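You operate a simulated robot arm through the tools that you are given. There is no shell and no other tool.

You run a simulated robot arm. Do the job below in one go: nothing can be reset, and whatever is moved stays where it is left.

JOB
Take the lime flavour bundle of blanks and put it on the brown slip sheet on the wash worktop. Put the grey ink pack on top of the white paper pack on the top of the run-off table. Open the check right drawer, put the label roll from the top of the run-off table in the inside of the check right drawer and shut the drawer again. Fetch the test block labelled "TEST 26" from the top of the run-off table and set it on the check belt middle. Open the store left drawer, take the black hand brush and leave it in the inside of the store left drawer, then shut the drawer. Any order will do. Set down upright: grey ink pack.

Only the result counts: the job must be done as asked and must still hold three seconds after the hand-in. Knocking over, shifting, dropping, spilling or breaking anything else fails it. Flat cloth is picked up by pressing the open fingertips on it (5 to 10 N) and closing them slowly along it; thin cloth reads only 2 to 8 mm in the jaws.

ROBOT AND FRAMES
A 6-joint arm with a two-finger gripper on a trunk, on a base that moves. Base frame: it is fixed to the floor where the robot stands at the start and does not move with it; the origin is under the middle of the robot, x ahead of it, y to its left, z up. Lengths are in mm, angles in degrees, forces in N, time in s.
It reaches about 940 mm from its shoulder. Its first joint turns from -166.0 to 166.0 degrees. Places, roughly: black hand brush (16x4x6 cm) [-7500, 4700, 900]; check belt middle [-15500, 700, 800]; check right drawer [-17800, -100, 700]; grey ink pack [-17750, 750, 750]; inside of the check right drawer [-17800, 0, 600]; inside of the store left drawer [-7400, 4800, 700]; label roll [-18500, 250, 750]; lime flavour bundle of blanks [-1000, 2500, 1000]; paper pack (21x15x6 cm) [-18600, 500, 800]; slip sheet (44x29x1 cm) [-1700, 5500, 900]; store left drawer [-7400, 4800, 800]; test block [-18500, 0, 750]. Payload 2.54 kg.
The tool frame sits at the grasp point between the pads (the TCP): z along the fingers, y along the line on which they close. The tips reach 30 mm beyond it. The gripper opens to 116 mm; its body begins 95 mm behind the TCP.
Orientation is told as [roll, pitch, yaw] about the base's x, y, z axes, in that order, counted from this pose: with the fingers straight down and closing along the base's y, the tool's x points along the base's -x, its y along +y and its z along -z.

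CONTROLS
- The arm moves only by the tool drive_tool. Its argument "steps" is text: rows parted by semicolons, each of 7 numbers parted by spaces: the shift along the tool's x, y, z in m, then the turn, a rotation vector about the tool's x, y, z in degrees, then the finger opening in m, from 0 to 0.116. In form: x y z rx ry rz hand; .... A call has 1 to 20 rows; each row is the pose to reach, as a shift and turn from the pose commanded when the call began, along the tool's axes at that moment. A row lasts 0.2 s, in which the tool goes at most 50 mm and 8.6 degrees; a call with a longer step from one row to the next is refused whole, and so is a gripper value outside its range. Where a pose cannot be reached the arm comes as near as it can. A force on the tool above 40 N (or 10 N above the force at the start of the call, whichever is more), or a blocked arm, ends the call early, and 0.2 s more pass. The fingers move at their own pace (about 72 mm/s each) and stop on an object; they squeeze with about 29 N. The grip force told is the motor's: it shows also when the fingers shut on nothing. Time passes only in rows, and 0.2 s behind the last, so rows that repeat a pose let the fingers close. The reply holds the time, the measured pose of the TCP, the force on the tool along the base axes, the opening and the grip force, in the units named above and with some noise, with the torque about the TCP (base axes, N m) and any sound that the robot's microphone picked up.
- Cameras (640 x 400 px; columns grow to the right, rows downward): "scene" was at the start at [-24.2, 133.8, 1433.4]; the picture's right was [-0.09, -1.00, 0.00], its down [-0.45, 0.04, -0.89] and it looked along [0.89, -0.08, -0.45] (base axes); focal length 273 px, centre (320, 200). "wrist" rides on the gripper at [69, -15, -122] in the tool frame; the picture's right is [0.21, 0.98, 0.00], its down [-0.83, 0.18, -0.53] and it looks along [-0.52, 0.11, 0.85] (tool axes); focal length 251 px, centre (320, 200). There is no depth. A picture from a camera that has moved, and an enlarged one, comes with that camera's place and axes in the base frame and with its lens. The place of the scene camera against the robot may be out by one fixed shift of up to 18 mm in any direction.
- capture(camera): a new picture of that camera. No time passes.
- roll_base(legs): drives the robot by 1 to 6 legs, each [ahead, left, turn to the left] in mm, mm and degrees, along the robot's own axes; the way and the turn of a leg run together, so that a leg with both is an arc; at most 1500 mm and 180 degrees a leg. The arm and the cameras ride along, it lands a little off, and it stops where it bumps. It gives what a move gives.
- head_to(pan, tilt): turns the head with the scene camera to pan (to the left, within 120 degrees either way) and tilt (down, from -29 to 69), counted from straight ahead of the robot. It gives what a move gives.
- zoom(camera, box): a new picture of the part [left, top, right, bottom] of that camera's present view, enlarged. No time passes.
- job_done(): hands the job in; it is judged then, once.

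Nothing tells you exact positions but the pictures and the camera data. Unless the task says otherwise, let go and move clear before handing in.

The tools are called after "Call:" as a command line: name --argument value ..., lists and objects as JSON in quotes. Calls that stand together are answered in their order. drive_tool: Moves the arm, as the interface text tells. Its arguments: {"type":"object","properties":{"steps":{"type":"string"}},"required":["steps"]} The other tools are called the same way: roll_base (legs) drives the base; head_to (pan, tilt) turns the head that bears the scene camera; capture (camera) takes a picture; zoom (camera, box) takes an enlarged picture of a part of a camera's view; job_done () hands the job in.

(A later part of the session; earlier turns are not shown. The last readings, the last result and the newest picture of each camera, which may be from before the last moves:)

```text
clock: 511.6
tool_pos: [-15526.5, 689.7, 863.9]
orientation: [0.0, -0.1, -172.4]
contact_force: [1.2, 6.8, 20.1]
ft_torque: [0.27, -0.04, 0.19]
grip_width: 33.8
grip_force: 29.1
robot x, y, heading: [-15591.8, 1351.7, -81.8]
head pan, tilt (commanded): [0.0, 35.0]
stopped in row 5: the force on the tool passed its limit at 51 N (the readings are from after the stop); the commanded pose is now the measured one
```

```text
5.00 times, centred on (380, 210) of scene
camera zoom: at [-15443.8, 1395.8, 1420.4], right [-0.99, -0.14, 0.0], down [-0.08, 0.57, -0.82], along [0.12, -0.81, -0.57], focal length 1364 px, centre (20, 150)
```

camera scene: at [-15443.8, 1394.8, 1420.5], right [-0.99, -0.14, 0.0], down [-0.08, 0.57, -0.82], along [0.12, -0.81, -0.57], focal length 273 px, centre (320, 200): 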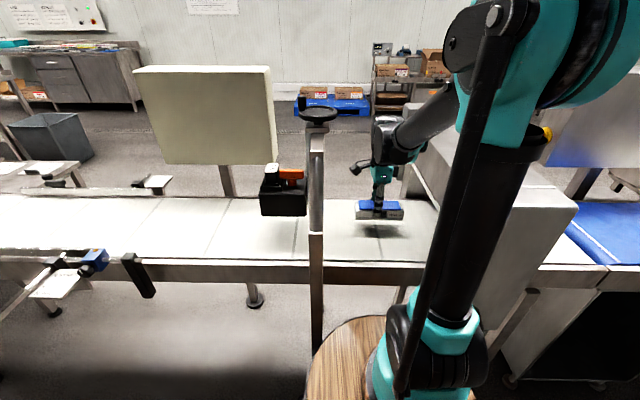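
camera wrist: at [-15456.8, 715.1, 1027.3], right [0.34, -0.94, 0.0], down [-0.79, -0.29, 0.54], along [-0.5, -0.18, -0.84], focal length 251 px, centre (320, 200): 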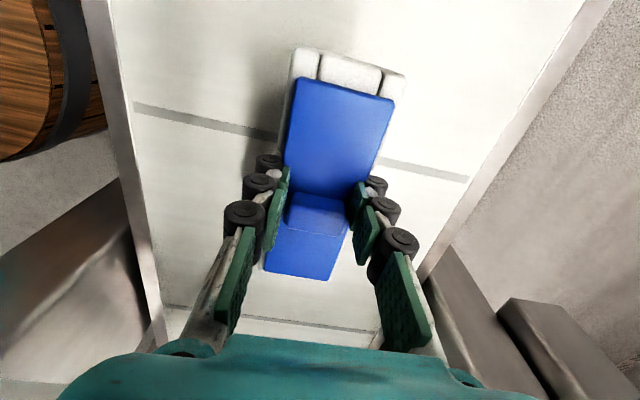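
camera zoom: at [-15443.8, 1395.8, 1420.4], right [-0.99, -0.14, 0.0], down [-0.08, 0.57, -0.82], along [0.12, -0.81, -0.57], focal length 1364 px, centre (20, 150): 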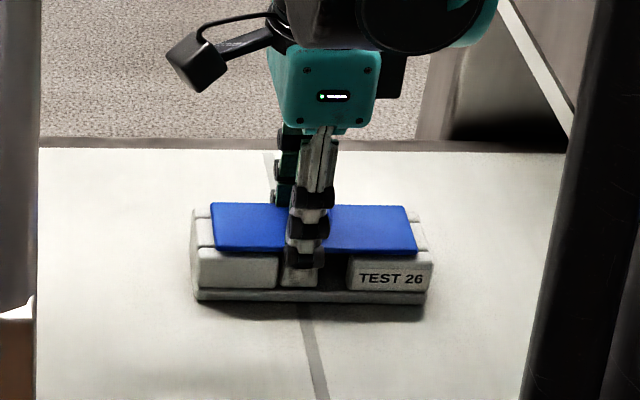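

The block rests on the belt. I ease up 2 mm, open, and rise clear.

Call:
drive_tool --steps "0 0 -0.002 0 0 0 0.03; 0 0 -0.002 0 0 0 0.04; 0 0 -0.002 0 0 0 0.05; 0 0 -0.002 0 0 0 0.065; 0 0 -0.002 0 0 0 0.08; 0 0 -0.002 0 0 0 0.09; 0 0 -0.002 0 0 0 0.09; 0 0 -0.02 0 0 0 0.09; 0 0 -0.05 0 0 0 0.09; 0 0 -0.09 0 0 0 0.09; 0 0 -0.13 0 0 0 0.09; 0 0 -0.17 0 0 0 0.09; 0 0 -0.21 0 0 0 0.09; 0 0 -0.25 0 0 0 0.09; 0 0 -0.29 0 0 0 0.09; 0 0 -0.33 0 0 0 0.09; 0 0 -0.36 0 0 0 0.09; 0 0 -0.36 0 0 0 0.09"

Call:
capture --camera "scene"

Call:
capture --camera "wrist"

Call:
zoom --camera "scene" --box '[270, 130, 470, 290]'

```text
clock: 515.5
tool_pos: [-15526.9, 691.7, 1224.0]
orientation: [0.1, -0.1, -172.4]
contact_force: [0.9, 0.7, -3.9]
ft_torque: [0.13, -0.04, 0.05]
grip_width: 88.3
grip_force: 0.1
robot x, y, heading: [-15592.4, 1345.9, -82.0]
head pan, tilt (commanded): [0.0, 35.0]
```

```text
taken
camera scene: at [-15443.8, 1394.8, 1420.5], right [-0.99, -0.14, 0.0], down [-0.08, 0.57, -0.82], along [0.12, -0.81, -0.57], focal length 273 px, centre (320, 200)
```

scene: 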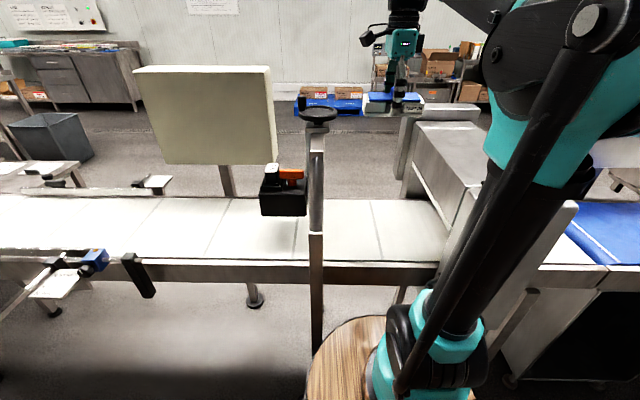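

```text
taken
camera wrist: at [-15458.5, 716.1, 1344.9], right [0.34, -0.94, 0.0], down [-0.79, -0.29, 0.54], along [-0.5, -0.18, -0.84], focal length 251 px, centre (320, 200)
```

wrist: 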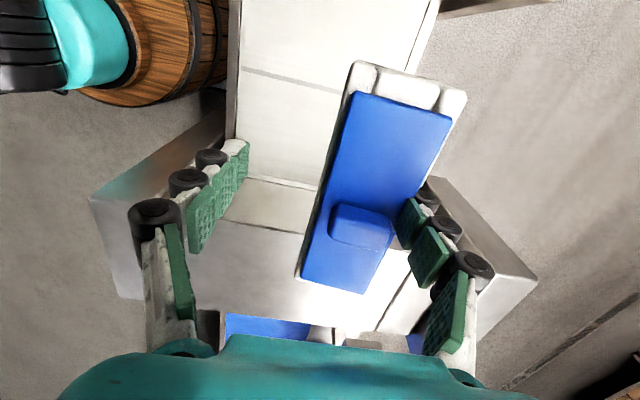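

```text
2.50 times, centred on (370, 210) of scene
camera zoom: at [-15443.8, 1394.8, 1420.5], right [-0.99, -0.14, 0.0], down [-0.08, 0.57, -0.82], along [0.12, -0.81, -0.57], focal length 682 px, centre (195, 175)
```

zoom: 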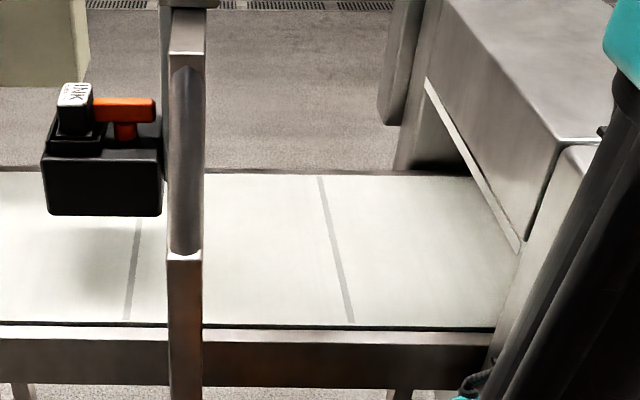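

The block came up hooked on one finger (a tip is caught under its blue plate). I keep the fingers still and look closely before lowering it back.

Call:
zoom --camera "scene" --box '[340, 60, 460, 140]'

Call:
zoom --camera "wrist" --box '[260, 40, 500, 310]'

```text
5.00 times, centred on (400, 100) of scene
camera zoom: at [-15443.8, 1394.8, 1420.5], right [-0.99, -0.14, 0.0], down [-0.08, 0.57, -0.82], along [0.12, -0.81, -0.57], focal length 1364 px, centre (-80, 700)
```

zoom: 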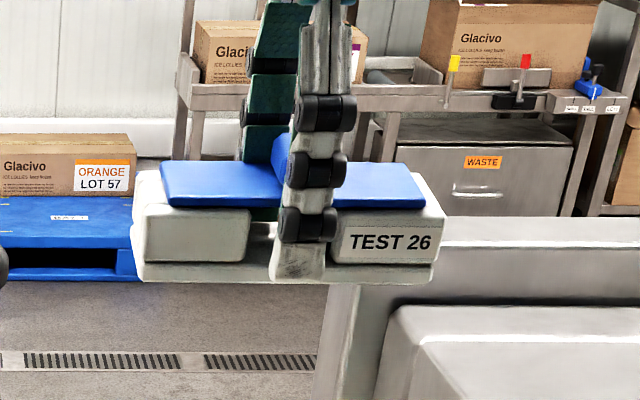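

```text
1.48 times, centred on (380, 175) of wrist
camera zoom: at [-15458.5, 716.1, 1344.9], right [0.34, -0.94, 0.0], down [-0.79, -0.29, 0.54], along [-0.5, -0.18, -0.84], focal length 372 px, centre (231, 237)
```

zoom: 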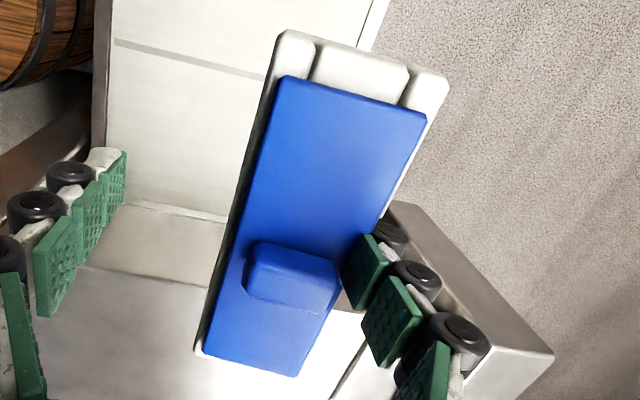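

It hangs level on the far finger. I lower it back onto the belt, fingers unmoved.

Call:
drive_tool --steps "0 0 0.03 0 0 0 0.09; 0 0 0.06 0 0 0 0.09; 0 0 0.09 0 0 0 0.09; 0 0 0.12 0 0 0 0.09; 0 0 0.15 0 0 0 0.09; 0 0 0.18 0 0 0 0.09; 0 0 0.21 0 0 0 0.09; 0 0 0.24 0 0 0 0.09; 0 0 0.27 0 0 0 0.09; 0 0 0.3 0 0 0 0.09; 0 0 0.32 0 0 0 0.09; 0 0 0.335 0 0 0 0.09; 0 0 0.34 0 0 0 0.09; 0 0 0.34 0 0 0 0.09"

Call:
zoom --camera "scene" --box '[330, 170, 430, 250]'

Call:
capture --camera "wrist"

```text
clock: 518.5
tool_pos: [-15525.4, 689.3, 882.8]
orientation: [0.1, -0.1, -172.3]
contact_force: [0.4, -0.2, -4.1]
ft_torque: [0.09, 0.0, 0.0]
grip_width: 88.4
grip_force: 0.1
robot x, y, heading: [-15590.3, 1349.7, -81.8]
head pan, tilt (commanded): [0.0, 35.0]
```

```text
5.00 times, centred on (380, 210) of scene
camera zoom: at [-15443.8, 1394.8, 1420.5], right [-0.99, -0.14, 0.0], down [-0.08, 0.57, -0.82], along [0.12, -0.81, -0.57], focal length 1364 px, centre (20, 150)
```

zoom: 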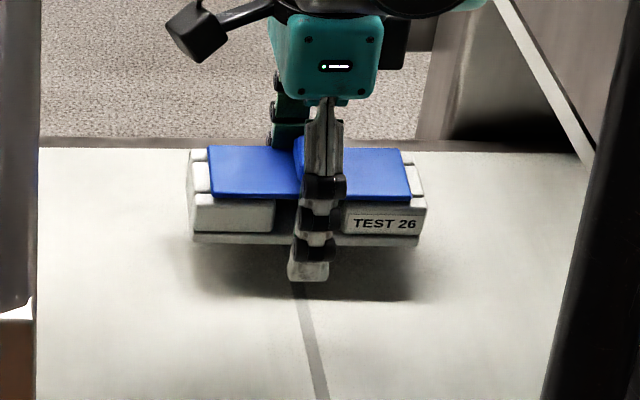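

```text
taken
camera wrist: at [-15457.7, 714.2, 1005.0], right [0.34, -0.94, 0.0], down [-0.79, -0.29, 0.54], along [-0.5, -0.18, -0.84], focal length 251 px, centre (320, 200)
```

wrist: 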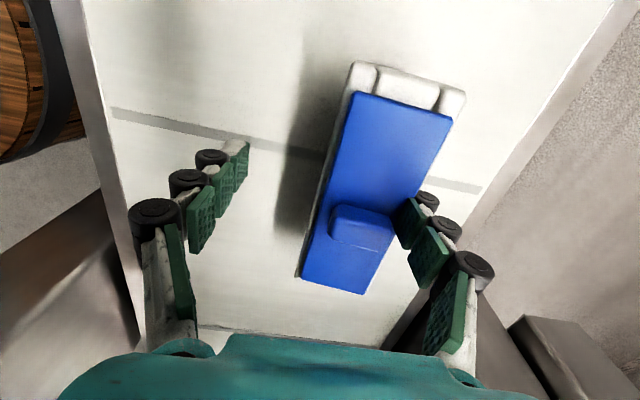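

Now the last ~20 mm slowly until it rests on the belt.

Call:
drive_tool --steps "0 0 0.003 0 0 0 0.09; 0 0 0.006 0 0 0 0.09; 0 0 0.009 0 0 0 0.09; 0 0 0.012 0 0 0 0.09; 0 0 0.014 0 0 0 0.09; 0 0 0.016 0 0 0 0.09; 0 0 0.016 0 0 0 0.09"

```text
clock: 520.0
tool_pos: [-15526.0, 689.0, 866.8]
orientation: [0.2, -0.1, -172.3]
contact_force: [0.1, 0.8, -3.6]
ft_torque: [0.1, -0.03, -0.03]
grip_width: 88.8
grip_force: 0.1
robot x, y, heading: [-15591.4, 1349.3, -81.8]
head pan, tilt (commanded): [0.0, 35.0]
```

Call:
drive_tool --steps "0 0 0.0015 0 0 0 0.09; 0 0 0.003 0 0 0 0.09; 0 0 0.0045 0 0 0 0.09; 0 0 0.0045 0 0 0 0.09"

Call:
zoom --camera "scene" --box '[330, 170, 430, 250]'

```text
clock: 521.0
tool_pos: [-15527.9, 688.5, 862.5]
orientation: [0.1, -0.1, -172.4]
contact_force: [-0.3, -0.6, -3.9]
ft_torque: [0.08, -0.02, 0.04]
grip_width: 88.6
grip_force: 0.1
robot x, y, heading: [-15591.5, 1351.7, -81.8]
head pan, tilt (commanded): [0.0, 35.0]
```

```text
5.00 times, centred on (380, 210) of scene
camera zoom: at [-15443.8, 1394.8, 1420.5], right [-0.99, -0.14, 0.0], down [-0.08, 0.57, -0.82], along [0.12, -0.81, -0.57], focal length 1364 px, centre (20, 150)
```

zoom: 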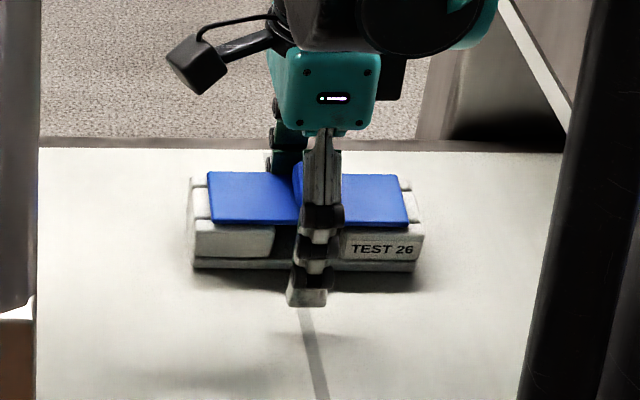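

Not yet resting. I continue down in small steps.

Call:
drive_tool --steps "0 0 0.0015 0 0 0 0.09; 0 0 0.003 0 0 0 0.09; 0 0 0.0045 0 0 0 0.09; 0 0 0.006 0 0 0 0.09; 0 0 0.006 0 0 0 0.09"

Call:
zoom --camera "scene" --box '[330, 170, 430, 250]'

```text
clock: 522.2
tool_pos: [-15527.3, 690.4, 856.4]
orientation: [0.2, -0.1, -172.4]
contact_force: [-1.0, -1.7, -0.6]
ft_torque: [0.05, -0.06, 0.01]
grip_width: 90.4
grip_force: 0.2
robot x, y, heading: [-15590.4, 1351.5, -81.8]
head pan, tilt (commanded): [0.0, 35.0]
```

```text
5.00 times, centred on (380, 210) of scene
camera zoom: at [-15443.8, 1394.9, 1420.5], right [-0.99, -0.14, 0.0], down [-0.08, 0.57, -0.82], along [0.12, -0.81, -0.57], focal length 1364 px, centre (20, 150)
```

zoom: 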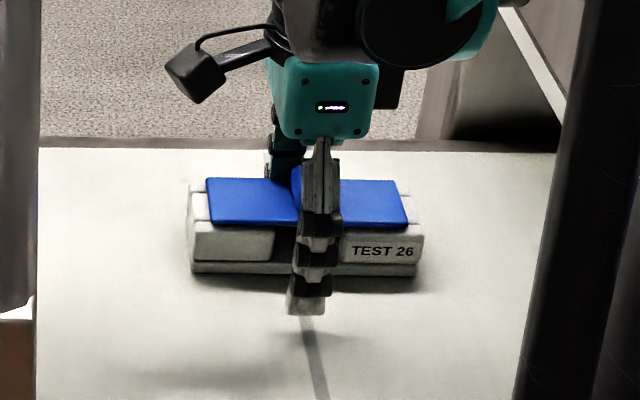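

Weight is off the finger now — the block rests on the belt. I open fully at this height and look.

Call:
drive_tool --steps "0 0 0 0 0 0 0.094; 0 0 0 0 0 0 0.098; 0 0 0 0 0 0 0.102; 0 0 0 0 0 0 0.106; 0 0 0 0 0 0 0.111; 0 0 0 0 0 0 0.116; 0 0 0 0 0 0 0.116"

Call:
zoom --camera "scene" --box '[330, 170, 430, 250]'

Call:
capture --camera "wrist"

```text
clock: 523.9
tool_pos: [-15526.1, 690.4, 855.9]
orientation: [0.1, -0.2, -172.4]
contact_force: [0.1, -1.0, -4.2]
ft_torque: [0.13, 0.0, -0.01]
grip_width: 113.5
grip_force: 0.0
robot x, y, heading: [-15590.5, 1349.9, -82.2]
head pan, tilt (commanded): [0.0, 35.0]
```

```text
5.00 times, centred on (380, 210) of scene
camera zoom: at [-15443.8, 1394.8, 1420.5], right [-0.99, -0.14, 0.0], down [-0.08, 0.57, -0.82], along [0.12, -0.81, -0.57], focal length 1364 px, centre (20, 150)
```

zoom: 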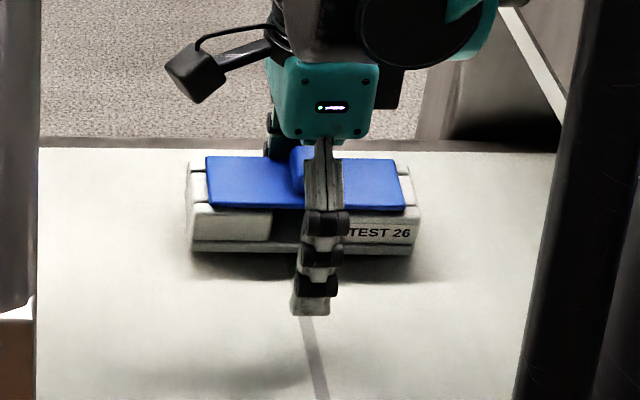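

```text
taken
camera wrist: at [-15459.1, 715.0, 978.1], right [0.34, -0.94, 0.0], down [-0.79, -0.29, 0.54], along [-0.5, -0.18, -0.84], focal length 251 px, centre (320, 200)
```

wrist: 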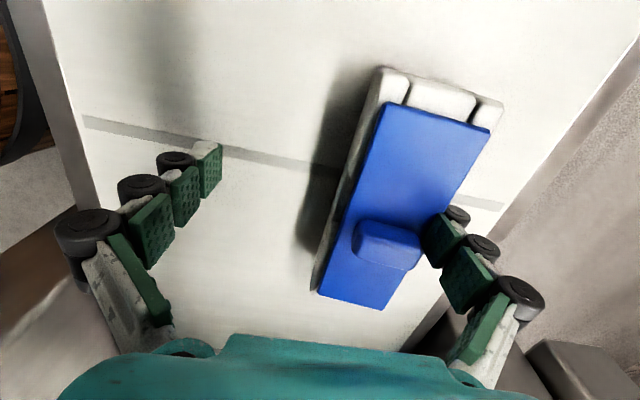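

The opening lifted it again (tips rise as they open). Instead I'll set it down and slide the hand sideways so the far finger leaves the recess. First lower until the weight is off.

Call:
drive_tool --steps "0 0 0.0015 0 0 0 0.116; 0 0 0.003 0 0 0 0.116; 0 0 0.0045 0 0 0 0.116; 0 0 0.006 0 0 0 0.116; 0 0 0.006 0 0 0 0.116"

Call:
zoom --camera "wrist" --box '[300, 50, 560, 340]'

```text
clock: 525.0
tool_pos: [-15526.4, 687.9, 851.3]
orientation: [0.1, -0.1, -172.4]
contact_force: [0.4, 0.1, -3.6]
ft_torque: [0.11, -0.01, 0.01]
grip_width: 114.0
grip_force: 0.1
robot x, y, heading: [-15589.7, 1352.4, -81.8]
head pan, tilt (commanded): [0.0, 35.0]
```

```text
1.38 times, centred on (430, 195) of wrist
camera zoom: at [-15459.4, 713.1, 972.5], right [0.34, -0.94, 0.0], down [-0.79, -0.29, 0.54], along [-0.5, -0.18, -0.84], focal length 347 px, centre (168, 207)
```

zoom: 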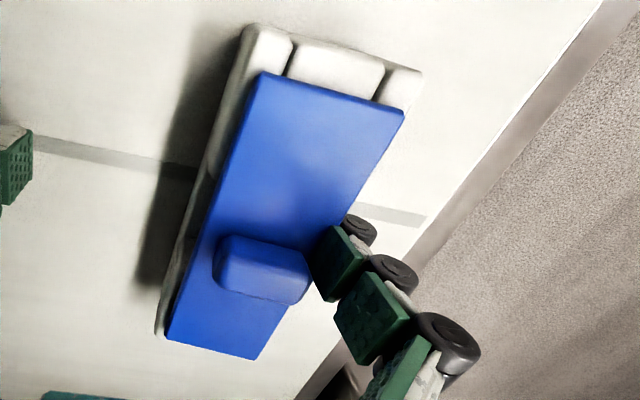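

Still carrying weight; lower further.

Call:
drive_tool --steps "0 0 0.0015 0 0 0 0.116; 0 0 0.003 0 0 0 0.116; 0 0 0.0045 0 0 0 0.116; 0 0 0.006 0 0 0 0.116; 0 0 0.006 0 0 0 0.116"

Call:
zoom --camera "scene" --box '[330, 170, 430, 250]'

```text
clock: 526.2
tool_pos: [-15526.9, 690.3, 844.0]
orientation: [0.1, -0.2, -172.4]
contact_force: [0.3, -1.4, 0.1]
ft_torque: [0.06, -0.04, -0.01]
grip_width: 116.1
grip_force: 0.0
robot x, y, heading: [-15589.0, 1346.1, -82.0]
head pan, tilt (commanded): [0.0, 35.0]
```

```text
5.00 times, centred on (380, 210) of scene
camera zoom: at [-15443.8, 1394.9, 1420.5], right [-0.99, -0.14, 0.0], down [-0.08, 0.57, -0.82], along [0.12, -0.81, -0.57], focal length 1364 px, centre (20, 150)
```

zoom: 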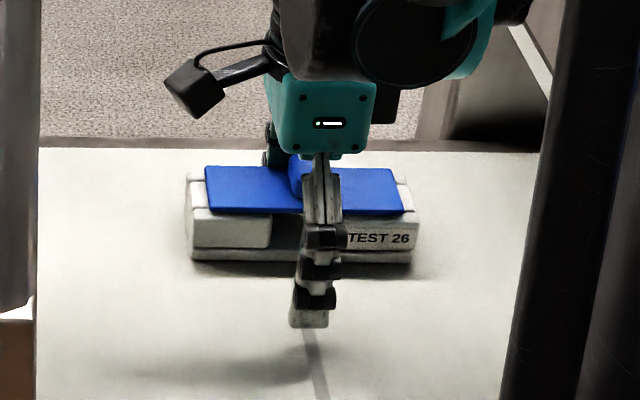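

Weight is off (0 N). Now I slide the hand 30 mm south so the far finger leaves the block.

Call:
drive_tool --steps "0 0.004 0 0 0 0 0.116; 0 0.008 0 0 0 0 0.116; 0 0.013 0 0 0 0 0.116; 0 0.018 0 0 0 0 0.116; 0 0.018 0 0 0 0 0.116"

Call:
capture --camera "wrist"

Call:
zoom --camera "scene" --box '[330, 170, 430, 250]'

```text
clock: 527.5
tool_pos: [-15523.9, 671.8, 844.5]
orientation: [0.1, -0.2, -172.4]
contact_force: [0.6, 1.0, -0.4]
ft_torque: [0.0, -0.01, 0.03]
grip_width: 115.0
grip_force: 0.1
robot x, y, heading: [-15591.7, 1353.0, -81.8]
head pan, tilt (commanded): [0.0, 35.0]
```

```text
taken
camera wrist: at [-15456.0, 696.8, 966.6], right [0.34, -0.94, 0.0], down [-0.79, -0.29, 0.54], along [-0.5, -0.18, -0.84], focal length 251 px, centre (320, 200)
```

wrist: 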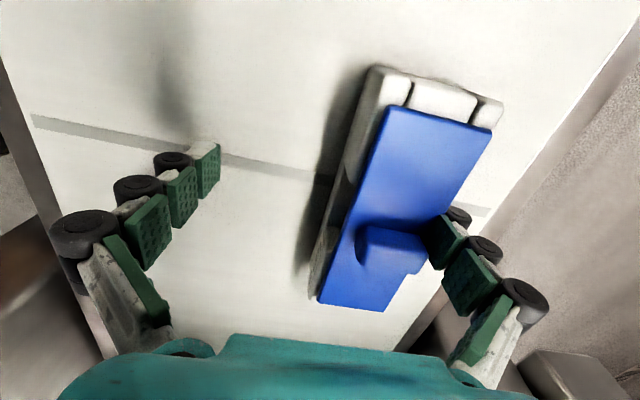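

```text
5.00 times, centred on (380, 210) of scene
camera zoom: at [-15443.8, 1395.0, 1420.5], right [-0.99, -0.14, 0.0], down [-0.08, 0.57, -0.82], along [0.12, -0.81, -0.57], focal length 1364 px, centre (20, 150)
```

zoom: 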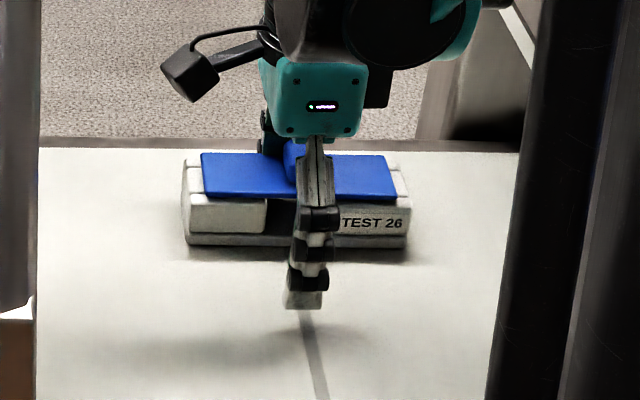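

The block still follows: its far side is propped on the finger. I lower a little more so it lies flat.

Call:
drive_tool --steps "0 0 0.0015 0 0 0 0.116; 0 0 0.003 0 0 0 0.116; 0 0 0.0045 0 0 0 0.116; 0 0 0.0045 0 0 0 0.116"

Call:
zoom --camera "wrist" --box '[300, 50, 560, 340]'

Call:
zoom --camera "scene" --box '[330, 170, 430, 250]'

```text
clock: 528.5
tool_pos: [-15523.1, 672.1, 839.1]
orientation: [0.2, 0.0, -172.4]
contact_force: [0.7, -14.7, 27.6]
ft_torque: [-1.38, -0.29, -0.05]
grip_width: 117.4
grip_force: 0.2
robot x, y, heading: [-15593.7, 1347.7, -81.8]
head pan, tilt (commanded): [0.0, 35.0]
```

```text
1.38 times, centred on (430, 195) of wrist
camera zoom: at [-15455.6, 696.9, 961.8], right [0.34, -0.94, 0.0], down [-0.79, -0.29, 0.54], along [-0.5, -0.18, -0.84], focal length 347 px, centre (168, 207)
```

zoom: 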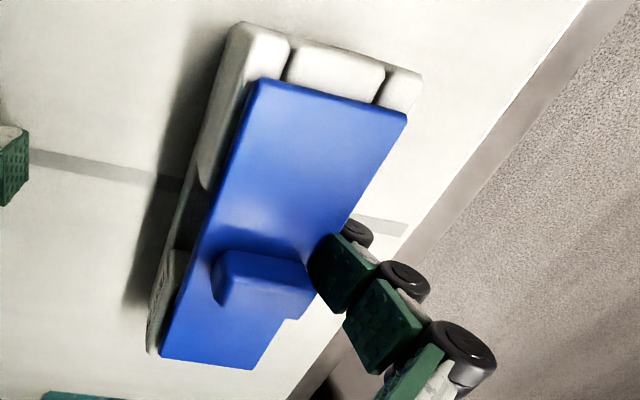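

```text
5.00 times, centred on (380, 210) of scene
camera zoom: at [-15443.9, 1395.3, 1420.5], right [-0.99, -0.14, 0.0], down [-0.08, 0.57, -0.82], along [0.12, -0.81, -0.57], focal length 1364 px, centre (20, 150)
```

zoom: 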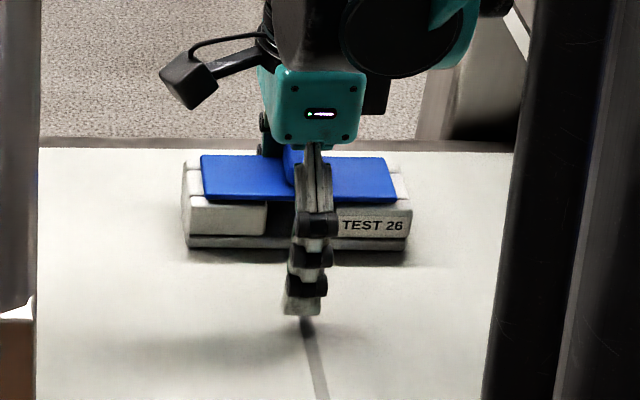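

Now the block is pressed flat on the belt and the finger is being pushed outward. I ease 2 mm and slide the hand south again.

Call:
drive_tool --steps "0 0.002 -0.0015 0 0 0 0.116; 0 0.006 -0.0015 0 0 0 0.116; 0 0.01 -0.0015 0 0 0 0.116; 0 0.015 -0.0015 0 0 0 0.116; 0 0.02 -0.0015 0 0 0 0.116; 0 0.02 -0.0015 0 0 0 0.116"

Call:
zoom --camera "wrist" --box '[300, 50, 560, 340]'

Call:
zoom --camera "scene" --box '[330, 170, 430, 250]'

```text
clock: 529.9
tool_pos: [-15521.3, 652.6, 840.9]
orientation: [0.1, -0.2, -172.4]
contact_force: [0.9, 2.6, 0.8]
ft_torque: [-0.09, -0.07, 0.08]
grip_width: 116.4
grip_force: 0.0
robot x, y, heading: [-15593.4, 1350.7, -82.0]
head pan, tilt (commanded): [0.0, 35.0]
```

```text
1.38 times, centred on (430, 195) of wrist
camera zoom: at [-15454.0, 677.0, 963.3], right [0.34, -0.94, 0.0], down [-0.79, -0.29, 0.54], along [-0.5, -0.18, -0.84], focal length 347 px, centre (168, 207)
```

zoom: 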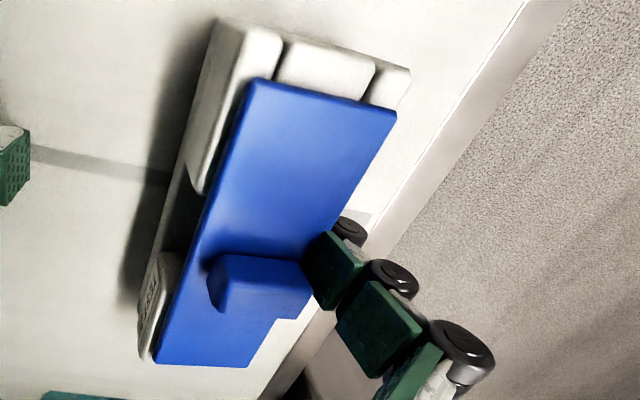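

```text
5.00 times, centred on (380, 210) of scene
camera zoom: at [-15443.8, 1395.0, 1420.5], right [-0.99, -0.14, 0.0], down [-0.08, 0.57, -0.82], along [0.12, -0.81, -0.57], focal length 1364 px, centre (20, 150)
```

zoom: 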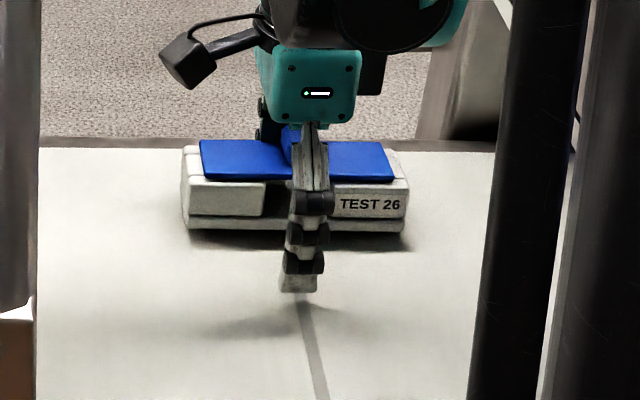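

The tip seems clipped around the plate edge. My plan: carry the block to the belt's near edge so the other finger is clear of the belt, then roll the hand so the tip swings out from under the plate. First I lift a little and let the base carry it back.

Call:
drive_tool --steps "0 0 -0.004 0 0 0 0.116; 0 0 -0.01 0 0 0 0.116; 0 0 -0.018 0 0 0 0.116; 0 0 -0.025 0 0 0 0.116; 0 0 -0.025 0 0 0 0.116"

Call:
capture --camera "wrist"

Call:
zoom --camera "scene" --box '[330, 160, 430, 240]'

```text
clock: 531.0
tool_pos: [-15520.2, 652.9, 867.8]
orientation: [0.1, -0.1, -172.5]
contact_force: [0.0, 0.0, -3.7]
ft_torque: [0.17, 0.0, -0.01]
grip_width: 113.3
grip_force: 0.0
robot x, y, heading: [-15589.7, 1351.0, -82.1]
head pan, tilt (commanded): [0.0, 35.0]
```

```text
taken
camera wrist: at [-15453.5, 677.0, 989.1], right [0.34, -0.94, 0.0], down [-0.79, -0.29, 0.54], along [-0.5, -0.18, -0.84], focal length 251 px, centre (320, 200)
```

wrist: 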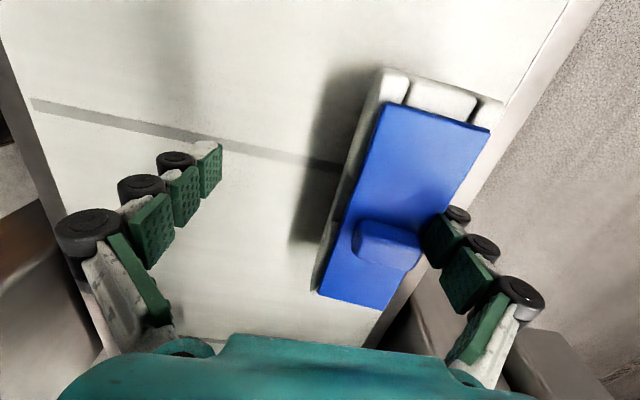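

```text
5.00 times, centred on (380, 200) of scene
camera zoom: at [-15443.8, 1394.8, 1420.5], right [-0.99, -0.14, 0.0], down [-0.08, 0.57, -0.82], along [0.12, -0.81, -0.57], focal length 1364 px, centre (20, 200)
```

zoom: 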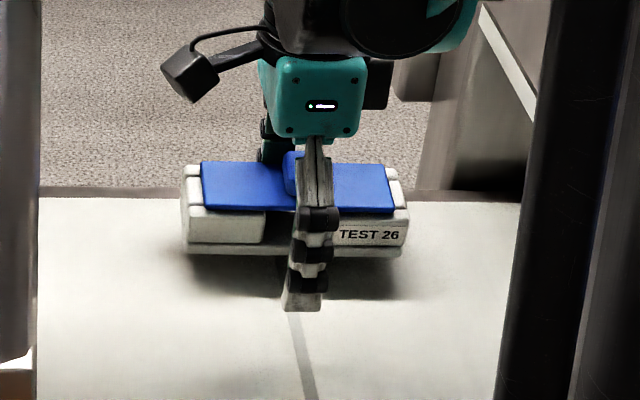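

It's hooked firmly. To understand how, I raise it a little and turn the hand 90° so the head camera can see the finger and block from the side.

Call:
drive_tool --steps "0 -0.01 -0.03 0 0 0 0.116; 0 -0.02 -0.06 0 0 0 0.116; 0 -0.03 -0.1 0 0 4 0.116; 0 -0.03 -0.12 0 0 11 0.116; 0 -0.03 -0.12 0 0 18 0.116; 0 -0.03 -0.12 0 0 25 0.116; 0 -0.03 -0.12 0 0 32 0.116; 0 -0.03 -0.12 0 0 39 0.116; 0 -0.03 -0.12 0 0 46 0.116; 0 -0.03 -0.12 0 0 53 0.116; 0 -0.03 -0.12 0 0 60 0.116; 0 -0.03 -0.12 0 0 67 0.116; 0 -0.03 -0.12 0 0 74 0.116; 0 -0.03 -0.12 0 0 81 0.116; 0 -0.03 -0.12 0 0 84 0.116; 0 -0.03 -0.12 0 0 84 0.116"

Call:
capture --camera "scene"

Call:
zoom --camera "scene" --box '[330, 110, 450, 200]'

```text
clock: 534.5
tool_pos: [-15547.9, 679.7, 986.3]
orientation: [-0.3, 0.1, 104.2]
contact_force: [0.2, -0.2, -5.2]
ft_torque: [0.0, -0.18, 0.02]
grip_width: 113.2
grip_force: 0.1
out of reach, approached as far as the arm can: row 15, 16
robot x, y, heading: [-15593.9, 1349.7, -81.7]
head pan, tilt (commanded): [0.0, 35.0]
```

```text
taken
camera scene: at [-15443.8, 1394.9, 1420.5], right [-0.99, -0.14, 0.0], down [-0.08, 0.57, -0.82], along [0.12, -0.81, -0.57], focal length 273 px, centre (320, 200)
```

scene: 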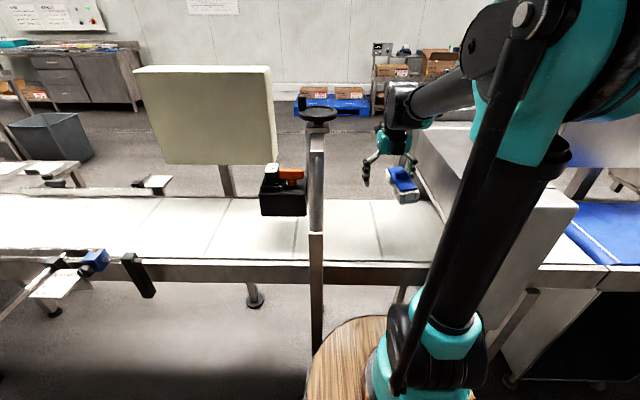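

```text
4.44 times, centred on (390, 155) of scene
camera zoom: at [-15443.8, 1394.9, 1420.5], right [-0.99, -0.14, 0.0], down [-0.08, 0.57, -0.82], along [0.12, -0.81, -0.57], focal length 1213 px, centre (9, 400)
```

zoom: 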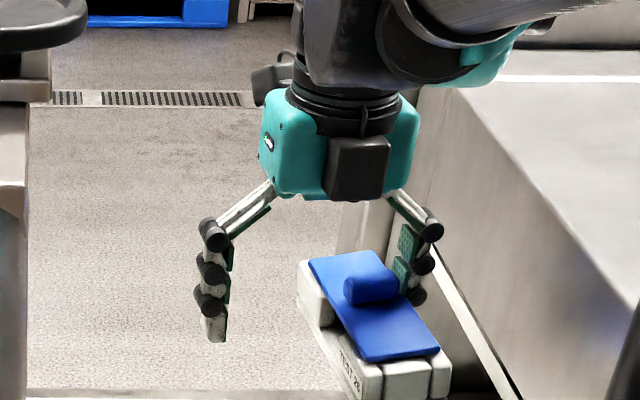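

I zoom closer on the hooked finger.

Call:
zoom --camera "scene" --box '[385, 150, 441, 206]'

Call:
capture --camera "wrist"

Call:
zoom --camera "wrist" --box '[320, 50, 560, 340]'

```text
7.14 times, centred on (413, 178) of scene
camera zoom: at [-15443.8, 1394.9, 1420.5], right [-0.99, -0.14, 0.0], down [-0.08, 0.57, -0.82], along [0.12, -0.81, -0.57], focal length 1949 px, centre (-344, 357)
```

zoom: 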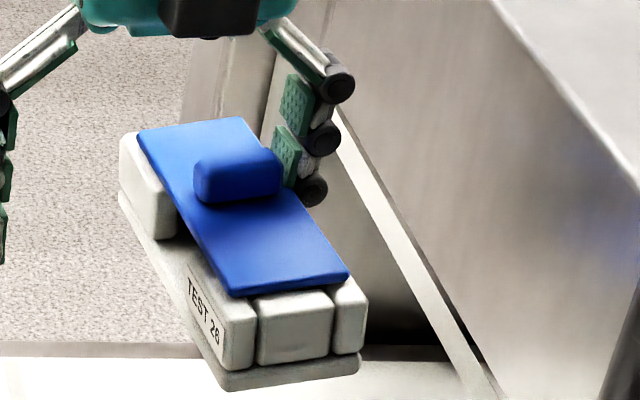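

```text
taken
camera wrist: at [-15515.1, 616.4, 1109.0], right [-0.89, -0.45, 0.0], down [-0.38, 0.76, 0.53], along [-0.24, 0.48, -0.85], focal length 251 px, centre (320, 200)
```

wrist: 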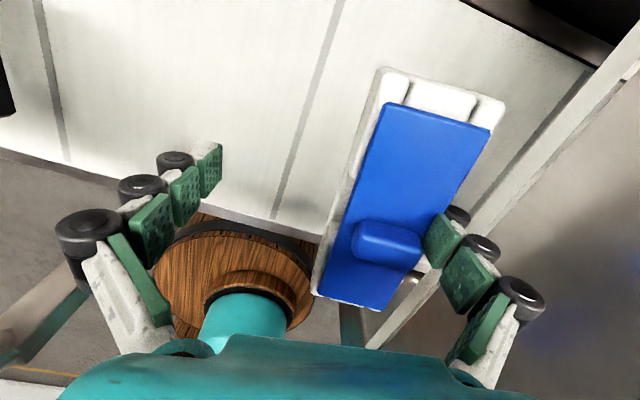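

```text
1.38 times, centred on (440, 195) of wrist
camera zoom: at [-15515.1, 616.4, 1109.0], right [-0.89, -0.45, 0.0], down [-0.38, 0.76, 0.53], along [-0.24, 0.48, -0.85], focal length 347 px, centre (154, 207)
```

zoom: 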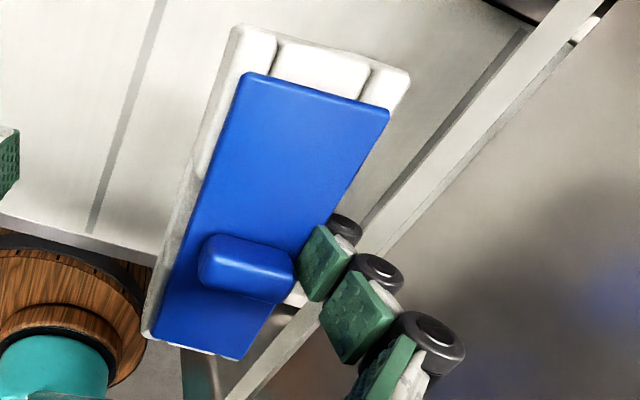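

The side view shows the fingertip leaning in under the plate edge. Pressing down pushed the finger outward while the belt held the block, so I'll turn back and use press-and-slide cycles at the belt centre to work the finger out.

Call:
drive_tool --steps "0 0 0 0 0 -7 0.116; 0 0 0 0 0 -14 0.116; 0 0 0 0 0 -21 0.116; 0 0 0 0 0 -28 0.116; 0 0 0 0 0 -35 0.116; 0 0 0 0 0 -42 0.116; 0 0 0 0 0 -49 0.116; 0 0 0 0 0 -56 0.116; 0 0 0 0 0 -63 0.116; 0 0 0 0 0 -70 0.116; 0 0 0 0 0 -77 0.116; 0 0 0 0 0 -83 0.116; 0 0 0 0 0 -83 0.116"

Call:
capture --camera "wrist"

```text
clock: 537.2
tool_pos: [-15549.4, 680.4, 986.2]
orientation: [0.1, -0.1, -173.4]
contact_force: [-0.8, -0.5, -3.5]
ft_torque: [0.15, -0.01, 0.04]
grip_width: 113.2
grip_force: 0.0
robot x, y, heading: [-15595.9, 1349.1, -82.2]
head pan, tilt (commanded): [0.0, 35.0]
```

```text
taken
camera wrist: at [-15480.4, 703.2, 1108.2], right [0.33, -0.95, 0.0], down [-0.8, -0.28, 0.54], along [-0.51, -0.18, -0.84], focal length 251 px, centre (320, 200)
```

wrist: 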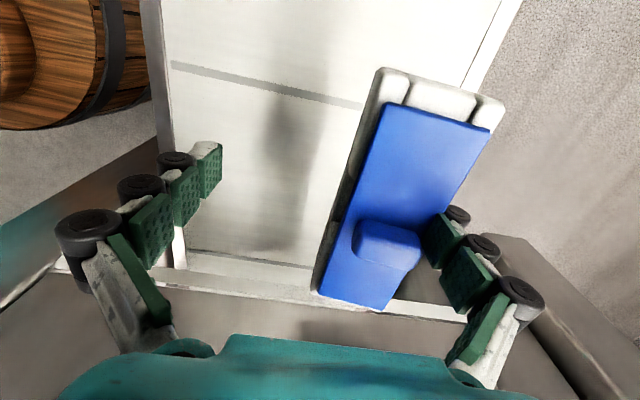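

I move to the belt centre and lower to just before contact.

Call:
drive_tool --steps "0.012 -0.02 0.02 0 0 0 0.116; 0.024 -0.04 0.05 0 0 0 0.116; 0.036 -0.056 0.08 0 0 0 0.116; 0.036 -0.056 0.11 0 0 0 0.116; 0.036 -0.056 0.13 0 0 0 0.116; 0.036 -0.056 0.138 0 0 0 0.116; 0.036 -0.056 0.138 0 0 0 0.116"

Call:
drive_tool --steps "0 0 0.0015 0 0 0 0.116; 0 0 0.003 0 0 0 0.116; 0 0 0.0045 0 0 0 0.116; 0 0 0.006 0 0 0 0.116; 0 0 0.006 0 0 0 0.116"

```text
clock: 538.9
tool_pos: [-15519.9, 741.2, 845.0]
orientation: [0.1, -0.1, -173.3]
contact_force: [0.3, -0.8, -1.5]
ft_torque: [0.1, -0.04, 0.04]
grip_width: 115.2
grip_force: 0.2
robot x, y, heading: [-15593.5, 1350.2, -81.9]
head pan, tilt (commanded): [0.0, 35.0]
```

```text
clock: 540.0
tool_pos: [-15518.8, 738.7, 842.0]
orientation: [0.2, 0.0, -173.4]
contact_force: [1.3, -10.0, 18.4]
ft_torque: [-0.9, -0.14, 0.03]
grip_width: 116.3
grip_force: 0.0
robot x, y, heading: [-15592.3, 1349.4, -81.9]
head pan, tilt (commanded): [0.0, 35.0]
```

Pressed at 18 N with the belt holding the block. Now I slide outward while keeping pressure.

Call:
drive_tool --steps "0 0.002 0.001 0 0 0 0.116; 0 0.004 0.002 0 0 0 0.116; 0 0.006 0.003 0 0 0 0.116; 0 0.008 0.0035 0 0 0 0.116; 0 0.01 0.004 0 0 0 0.116; 0 0.01 0.004 0 0 0 0.116"

Call:
capture --camera "wrist"

```text
clock: 541.5
tool_pos: [-15517.0, 730.1, 839.8]
orientation: [0.1, -0.1, -173.4]
contact_force: [-0.3, -0.5, 12.1]
ft_torque: [-0.74, -0.18, -0.08]
grip_width: 116.2
grip_force: 0.0
robot x, y, heading: [-15587.9, 1351.6, -81.8]
head pan, tilt (commanded): [0.0, 35.0]
```

```text
taken
camera wrist: at [-15449.6, 753.0, 961.1], right [0.33, -0.95, 0.0], down [-0.8, -0.27, 0.54], along [-0.51, -0.18, -0.84], focal length 251 px, centre (320, 200)
```

wrist: 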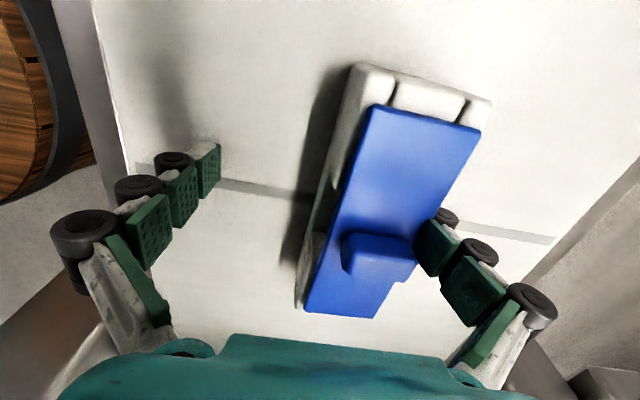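

Progress: the block stayed while the finger moved outward. I continue outward keeping light pressure.

Call:
drive_tool --steps "0 0.002 0 0 0 0 0.116; 0 0.004 0.0005 0 0 0 0.116; 0 0.006 0.0005 0 0 0 0.116; 0 0.008 0.001 0 0 0 0.116; 0 0.01 0.001 0 0 0 0.116; 0 0.01 0.001 0 0 0 0.116"

Call:
capture --camera "wrist"

Call:
zoom --camera "scene" --box '[330, 170, 430, 250]'

```text
clock: 542.9
tool_pos: [-15517.1, 720.1, 837.9]
orientation: [0.1, -0.2, -173.4]
contact_force: [4.7, 0.4, 9.1]
ft_torque: [-0.53, -0.14, 0.3]
grip_width: 115.7
grip_force: 0.0
robot x, y, heading: [-15588.7, 1348.7, -81.8]
head pan, tilt (commanded): [0.0, 35.0]
```

```text
taken
camera wrist: at [-15449.6, 743.3, 959.6], right [0.33, -0.95, 0.0], down [-0.8, -0.27, 0.54], along [-0.51, -0.18, -0.84], focal length 251 px, centre (320, 200)
```

wrist: 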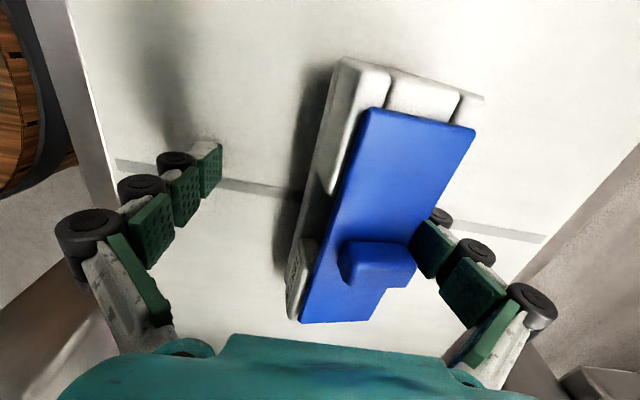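

```text
5.00 times, centred on (380, 210) of scene
camera zoom: at [-15443.6, 1395.2, 1420.4], right [-0.99, -0.14, 0.0], down [-0.08, 0.57, -0.82], along [0.12, -0.81, -0.57], focal length 1364 px, centre (20, 150)
```

zoom: 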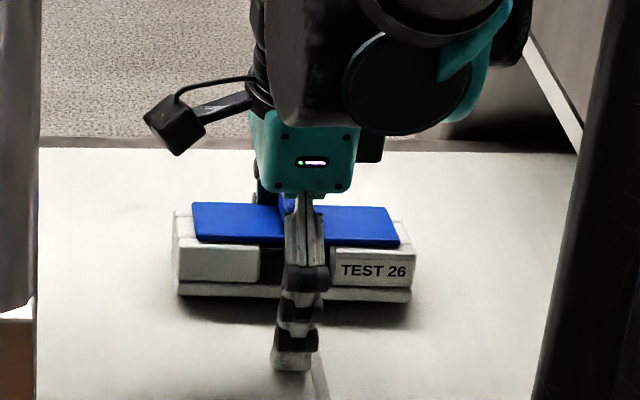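

The block is tipping about its far edge now. I ease up a few mm and check whether it's still hooked.

Call:
drive_tool --steps "0 0 -0.0015 0 0 0 0.116; 0 0 -0.003 0 0 0 0.116; 0 0 -0.0045 0 0 0 0.116; 0 0 -0.0045 0 0 0 0.116"

Call:
capture --camera "wrist"

Call:
zoom --camera "scene" --box '[330, 170, 430, 250]'

```text
clock: 543.9
tool_pos: [-15517.0, 719.9, 841.0]
orientation: [0.1, -0.1, -173.4]
contact_force: [0.1, 1.5, 1.3]
ft_torque: [-0.05, -0.09, -0.02]
grip_width: 116.3
grip_force: 0.1
robot x, y, heading: [-15591.1, 1350.0, -81.9]
head pan, tilt (commanded): [0.0, 35.0]
```

```text
taken
camera wrist: at [-15449.1, 743.6, 963.3], right [0.33, -0.95, 0.0], down [-0.8, -0.27, 0.54], along [-0.51, -0.17, -0.84], focal length 251 px, centre (320, 200)
```

wrist: 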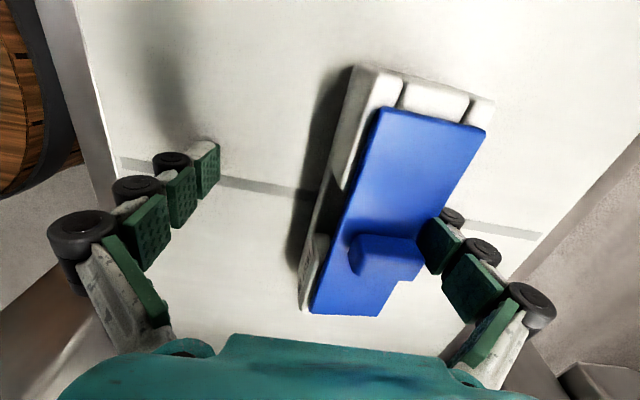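

```text
5.00 times, centred on (380, 210) of scene
camera zoom: at [-15443.8, 1395.0, 1420.5], right [-0.99, -0.14, 0.0], down [-0.08, 0.57, -0.82], along [0.12, -0.81, -0.57], focal length 1364 px, centre (20, 150)
```

zoom: 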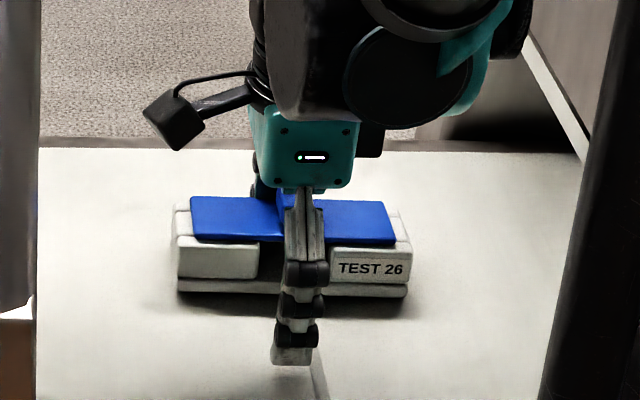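

The plate edge acts like a hinge in the pad gap. By tipping the block further (pressing lightly while moving outward), its knob should lever the plate edge out. I continue that motion.

Call:
drive_tool --steps "0 0 0.002 0 0 0 0.116; 0 0.002 0.004 0 0 0 0.116; 0 0.005 0.0045 0 0 0 0.116; 0 0.008 0.005 0 0 0 0.116; 0 0.011 0.006 0 0 0 0.116; 0 0.014 0.007 0 0 0 0.116; 0 0.014 0.007 0 0 0 0.116"

Call:
capture --camera "wrist"

Call:
zoom --camera "scene" --box '[330, 170, 430, 250]'

```text
clock: 545.5
tool_pos: [-15514.0, 706.6, 833.4]
orientation: [0.1, -0.1, -173.4]
contact_force: [-5.1, -4.0, 17.5]
ft_torque: [-0.82, -0.42, -0.24]
grip_width: 115.0
grip_force: 0.1
robot x, y, heading: [-15596.2, 1353.2, -81.7]
head pan, tilt (commanded): [0.0, 35.0]
```

```text
taken
camera wrist: at [-15447.0, 729.8, 956.7], right [0.32, -0.95, 0.0], down [-0.8, -0.27, 0.54], along [-0.51, -0.17, -0.84], focal length 251 px, centre (320, 200)
```

wrist: 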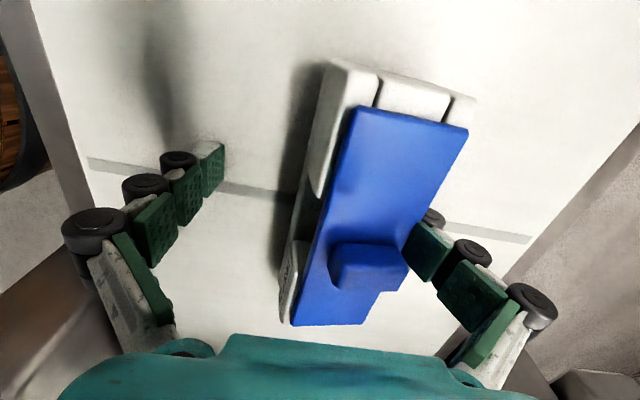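

```text
5.00 times, centred on (380, 210) of scene
camera zoom: at [-15444.0, 1395.3, 1420.5], right [-0.99, -0.14, 0.0], down [-0.08, 0.57, -0.82], along [0.12, -0.81, -0.57], focal length 1364 px, centre (20, 150)
```

zoom: 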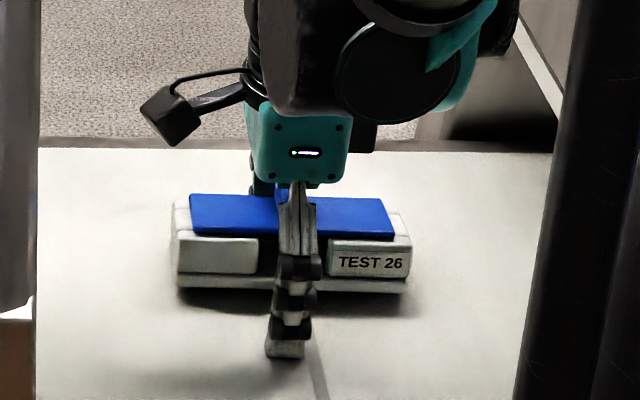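

Tilt is growing. I continue outward another 15 mm.

Call:
drive_tool --steps "0 0.003 0 0 0 0 0.116; 0 0.006 0 0 0 0 0.116; 0 0.009 0.0005 0 0 0 0.116; 0 0.012 0.001 0 0 0 0.116; 0 0.015 0.0015 0 0 0 0.116; 0 0.015 0.0015 0 0 0 0.116"

Call:
capture --camera "wrist"

Call:
zoom --camera "scene" --box '[330, 170, 430, 250]'

```text
clock: 546.9
tool_pos: [-15513.6, 692.0, 833.9]
orientation: [0.1, 0.0, -173.4]
contact_force: [1.1, 1.9, 0.9]
ft_torque: [-0.04, -0.15, 0.07]
grip_width: 115.1
grip_force: 0.2
robot x, y, heading: [-15592.4, 1347.6, -81.8]
head pan, tilt (commanded): [0.0, 35.0]
```

```text
taken
camera wrist: at [-15446.8, 715.7, 955.7], right [0.33, -0.95, 0.0], down [-0.8, -0.27, 0.54], along [-0.51, -0.18, -0.84], focal length 251 px, centre (320, 200)
```

wrist: 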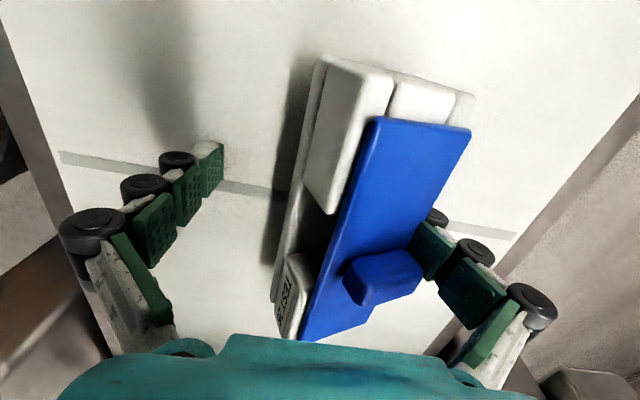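

```text
5.00 times, centred on (380, 210) of scene
camera zoom: at [-15443.7, 1395.1, 1420.5], right [-0.99, -0.14, 0.0], down [-0.08, 0.57, -0.82], along [0.12, -0.81, -0.57], focal length 1364 px, centre (20, 150)
```

zoom: 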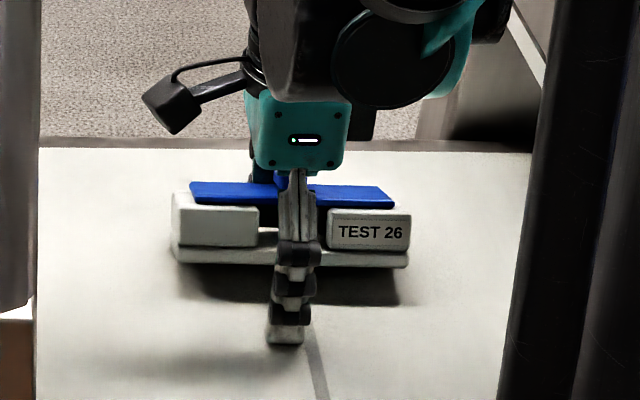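

The block is tipped about 40° now, leaning on the finger. I move slightly more outward and then up a little to see whether the plate edge comes free.

Call:
drive_tool --steps "0 0.003 0 0 0 0 0.116; 0 0.006 -0.001 0 0 0 0.116; 0 0.008 -0.003 0 0 0 0.116; 0 0.01 -0.005 0 0 0 0.116; 0 0.01 -0.005 0 0 0 0.116"

Call:
capture --camera "wrist"

Call:
zoom --camera "scene" --box '[330, 160, 430, 240]'

```text
clock: 548.0
tool_pos: [-15512.9, 682.7, 837.8]
orientation: [0.2, -0.1, -173.3]
contact_force: [-0.8, 1.6, 1.2]
ft_torque: [-0.05, -0.11, 0.06]
grip_width: 116.3
grip_force: 0.2
robot x, y, heading: [-15592.1, 1348.7, -81.7]
head pan, tilt (commanded): [0.0, 35.0]
```

```text
taken
camera wrist: at [-15446.0, 705.8, 959.9], right [0.33, -0.95, 0.0], down [-0.8, -0.27, 0.54], along [-0.51, -0.17, -0.84], focal length 251 px, centre (320, 200)
```

wrist: 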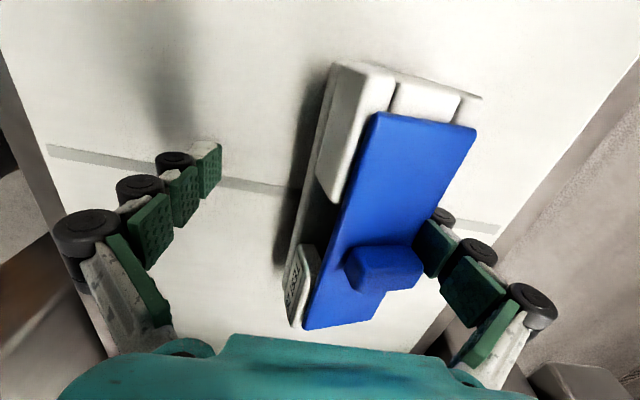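

```text
5.00 times, centred on (380, 200) of scene
camera zoom: at [-15443.8, 1395.0, 1420.5], right [-0.99, -0.14, 0.0], down [-0.08, 0.57, -0.82], along [0.12, -0.81, -0.57], focal length 1364 px, centre (20, 200)
```

zoom: 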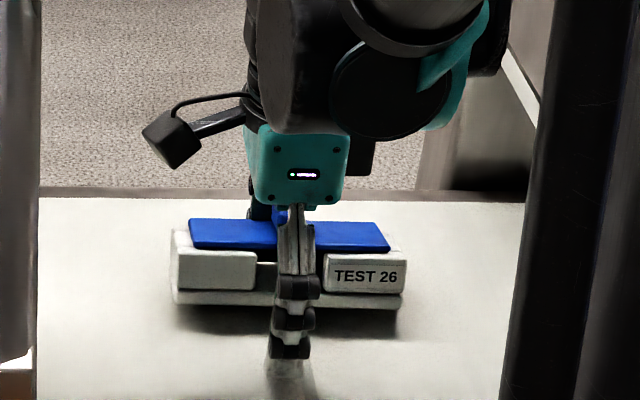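

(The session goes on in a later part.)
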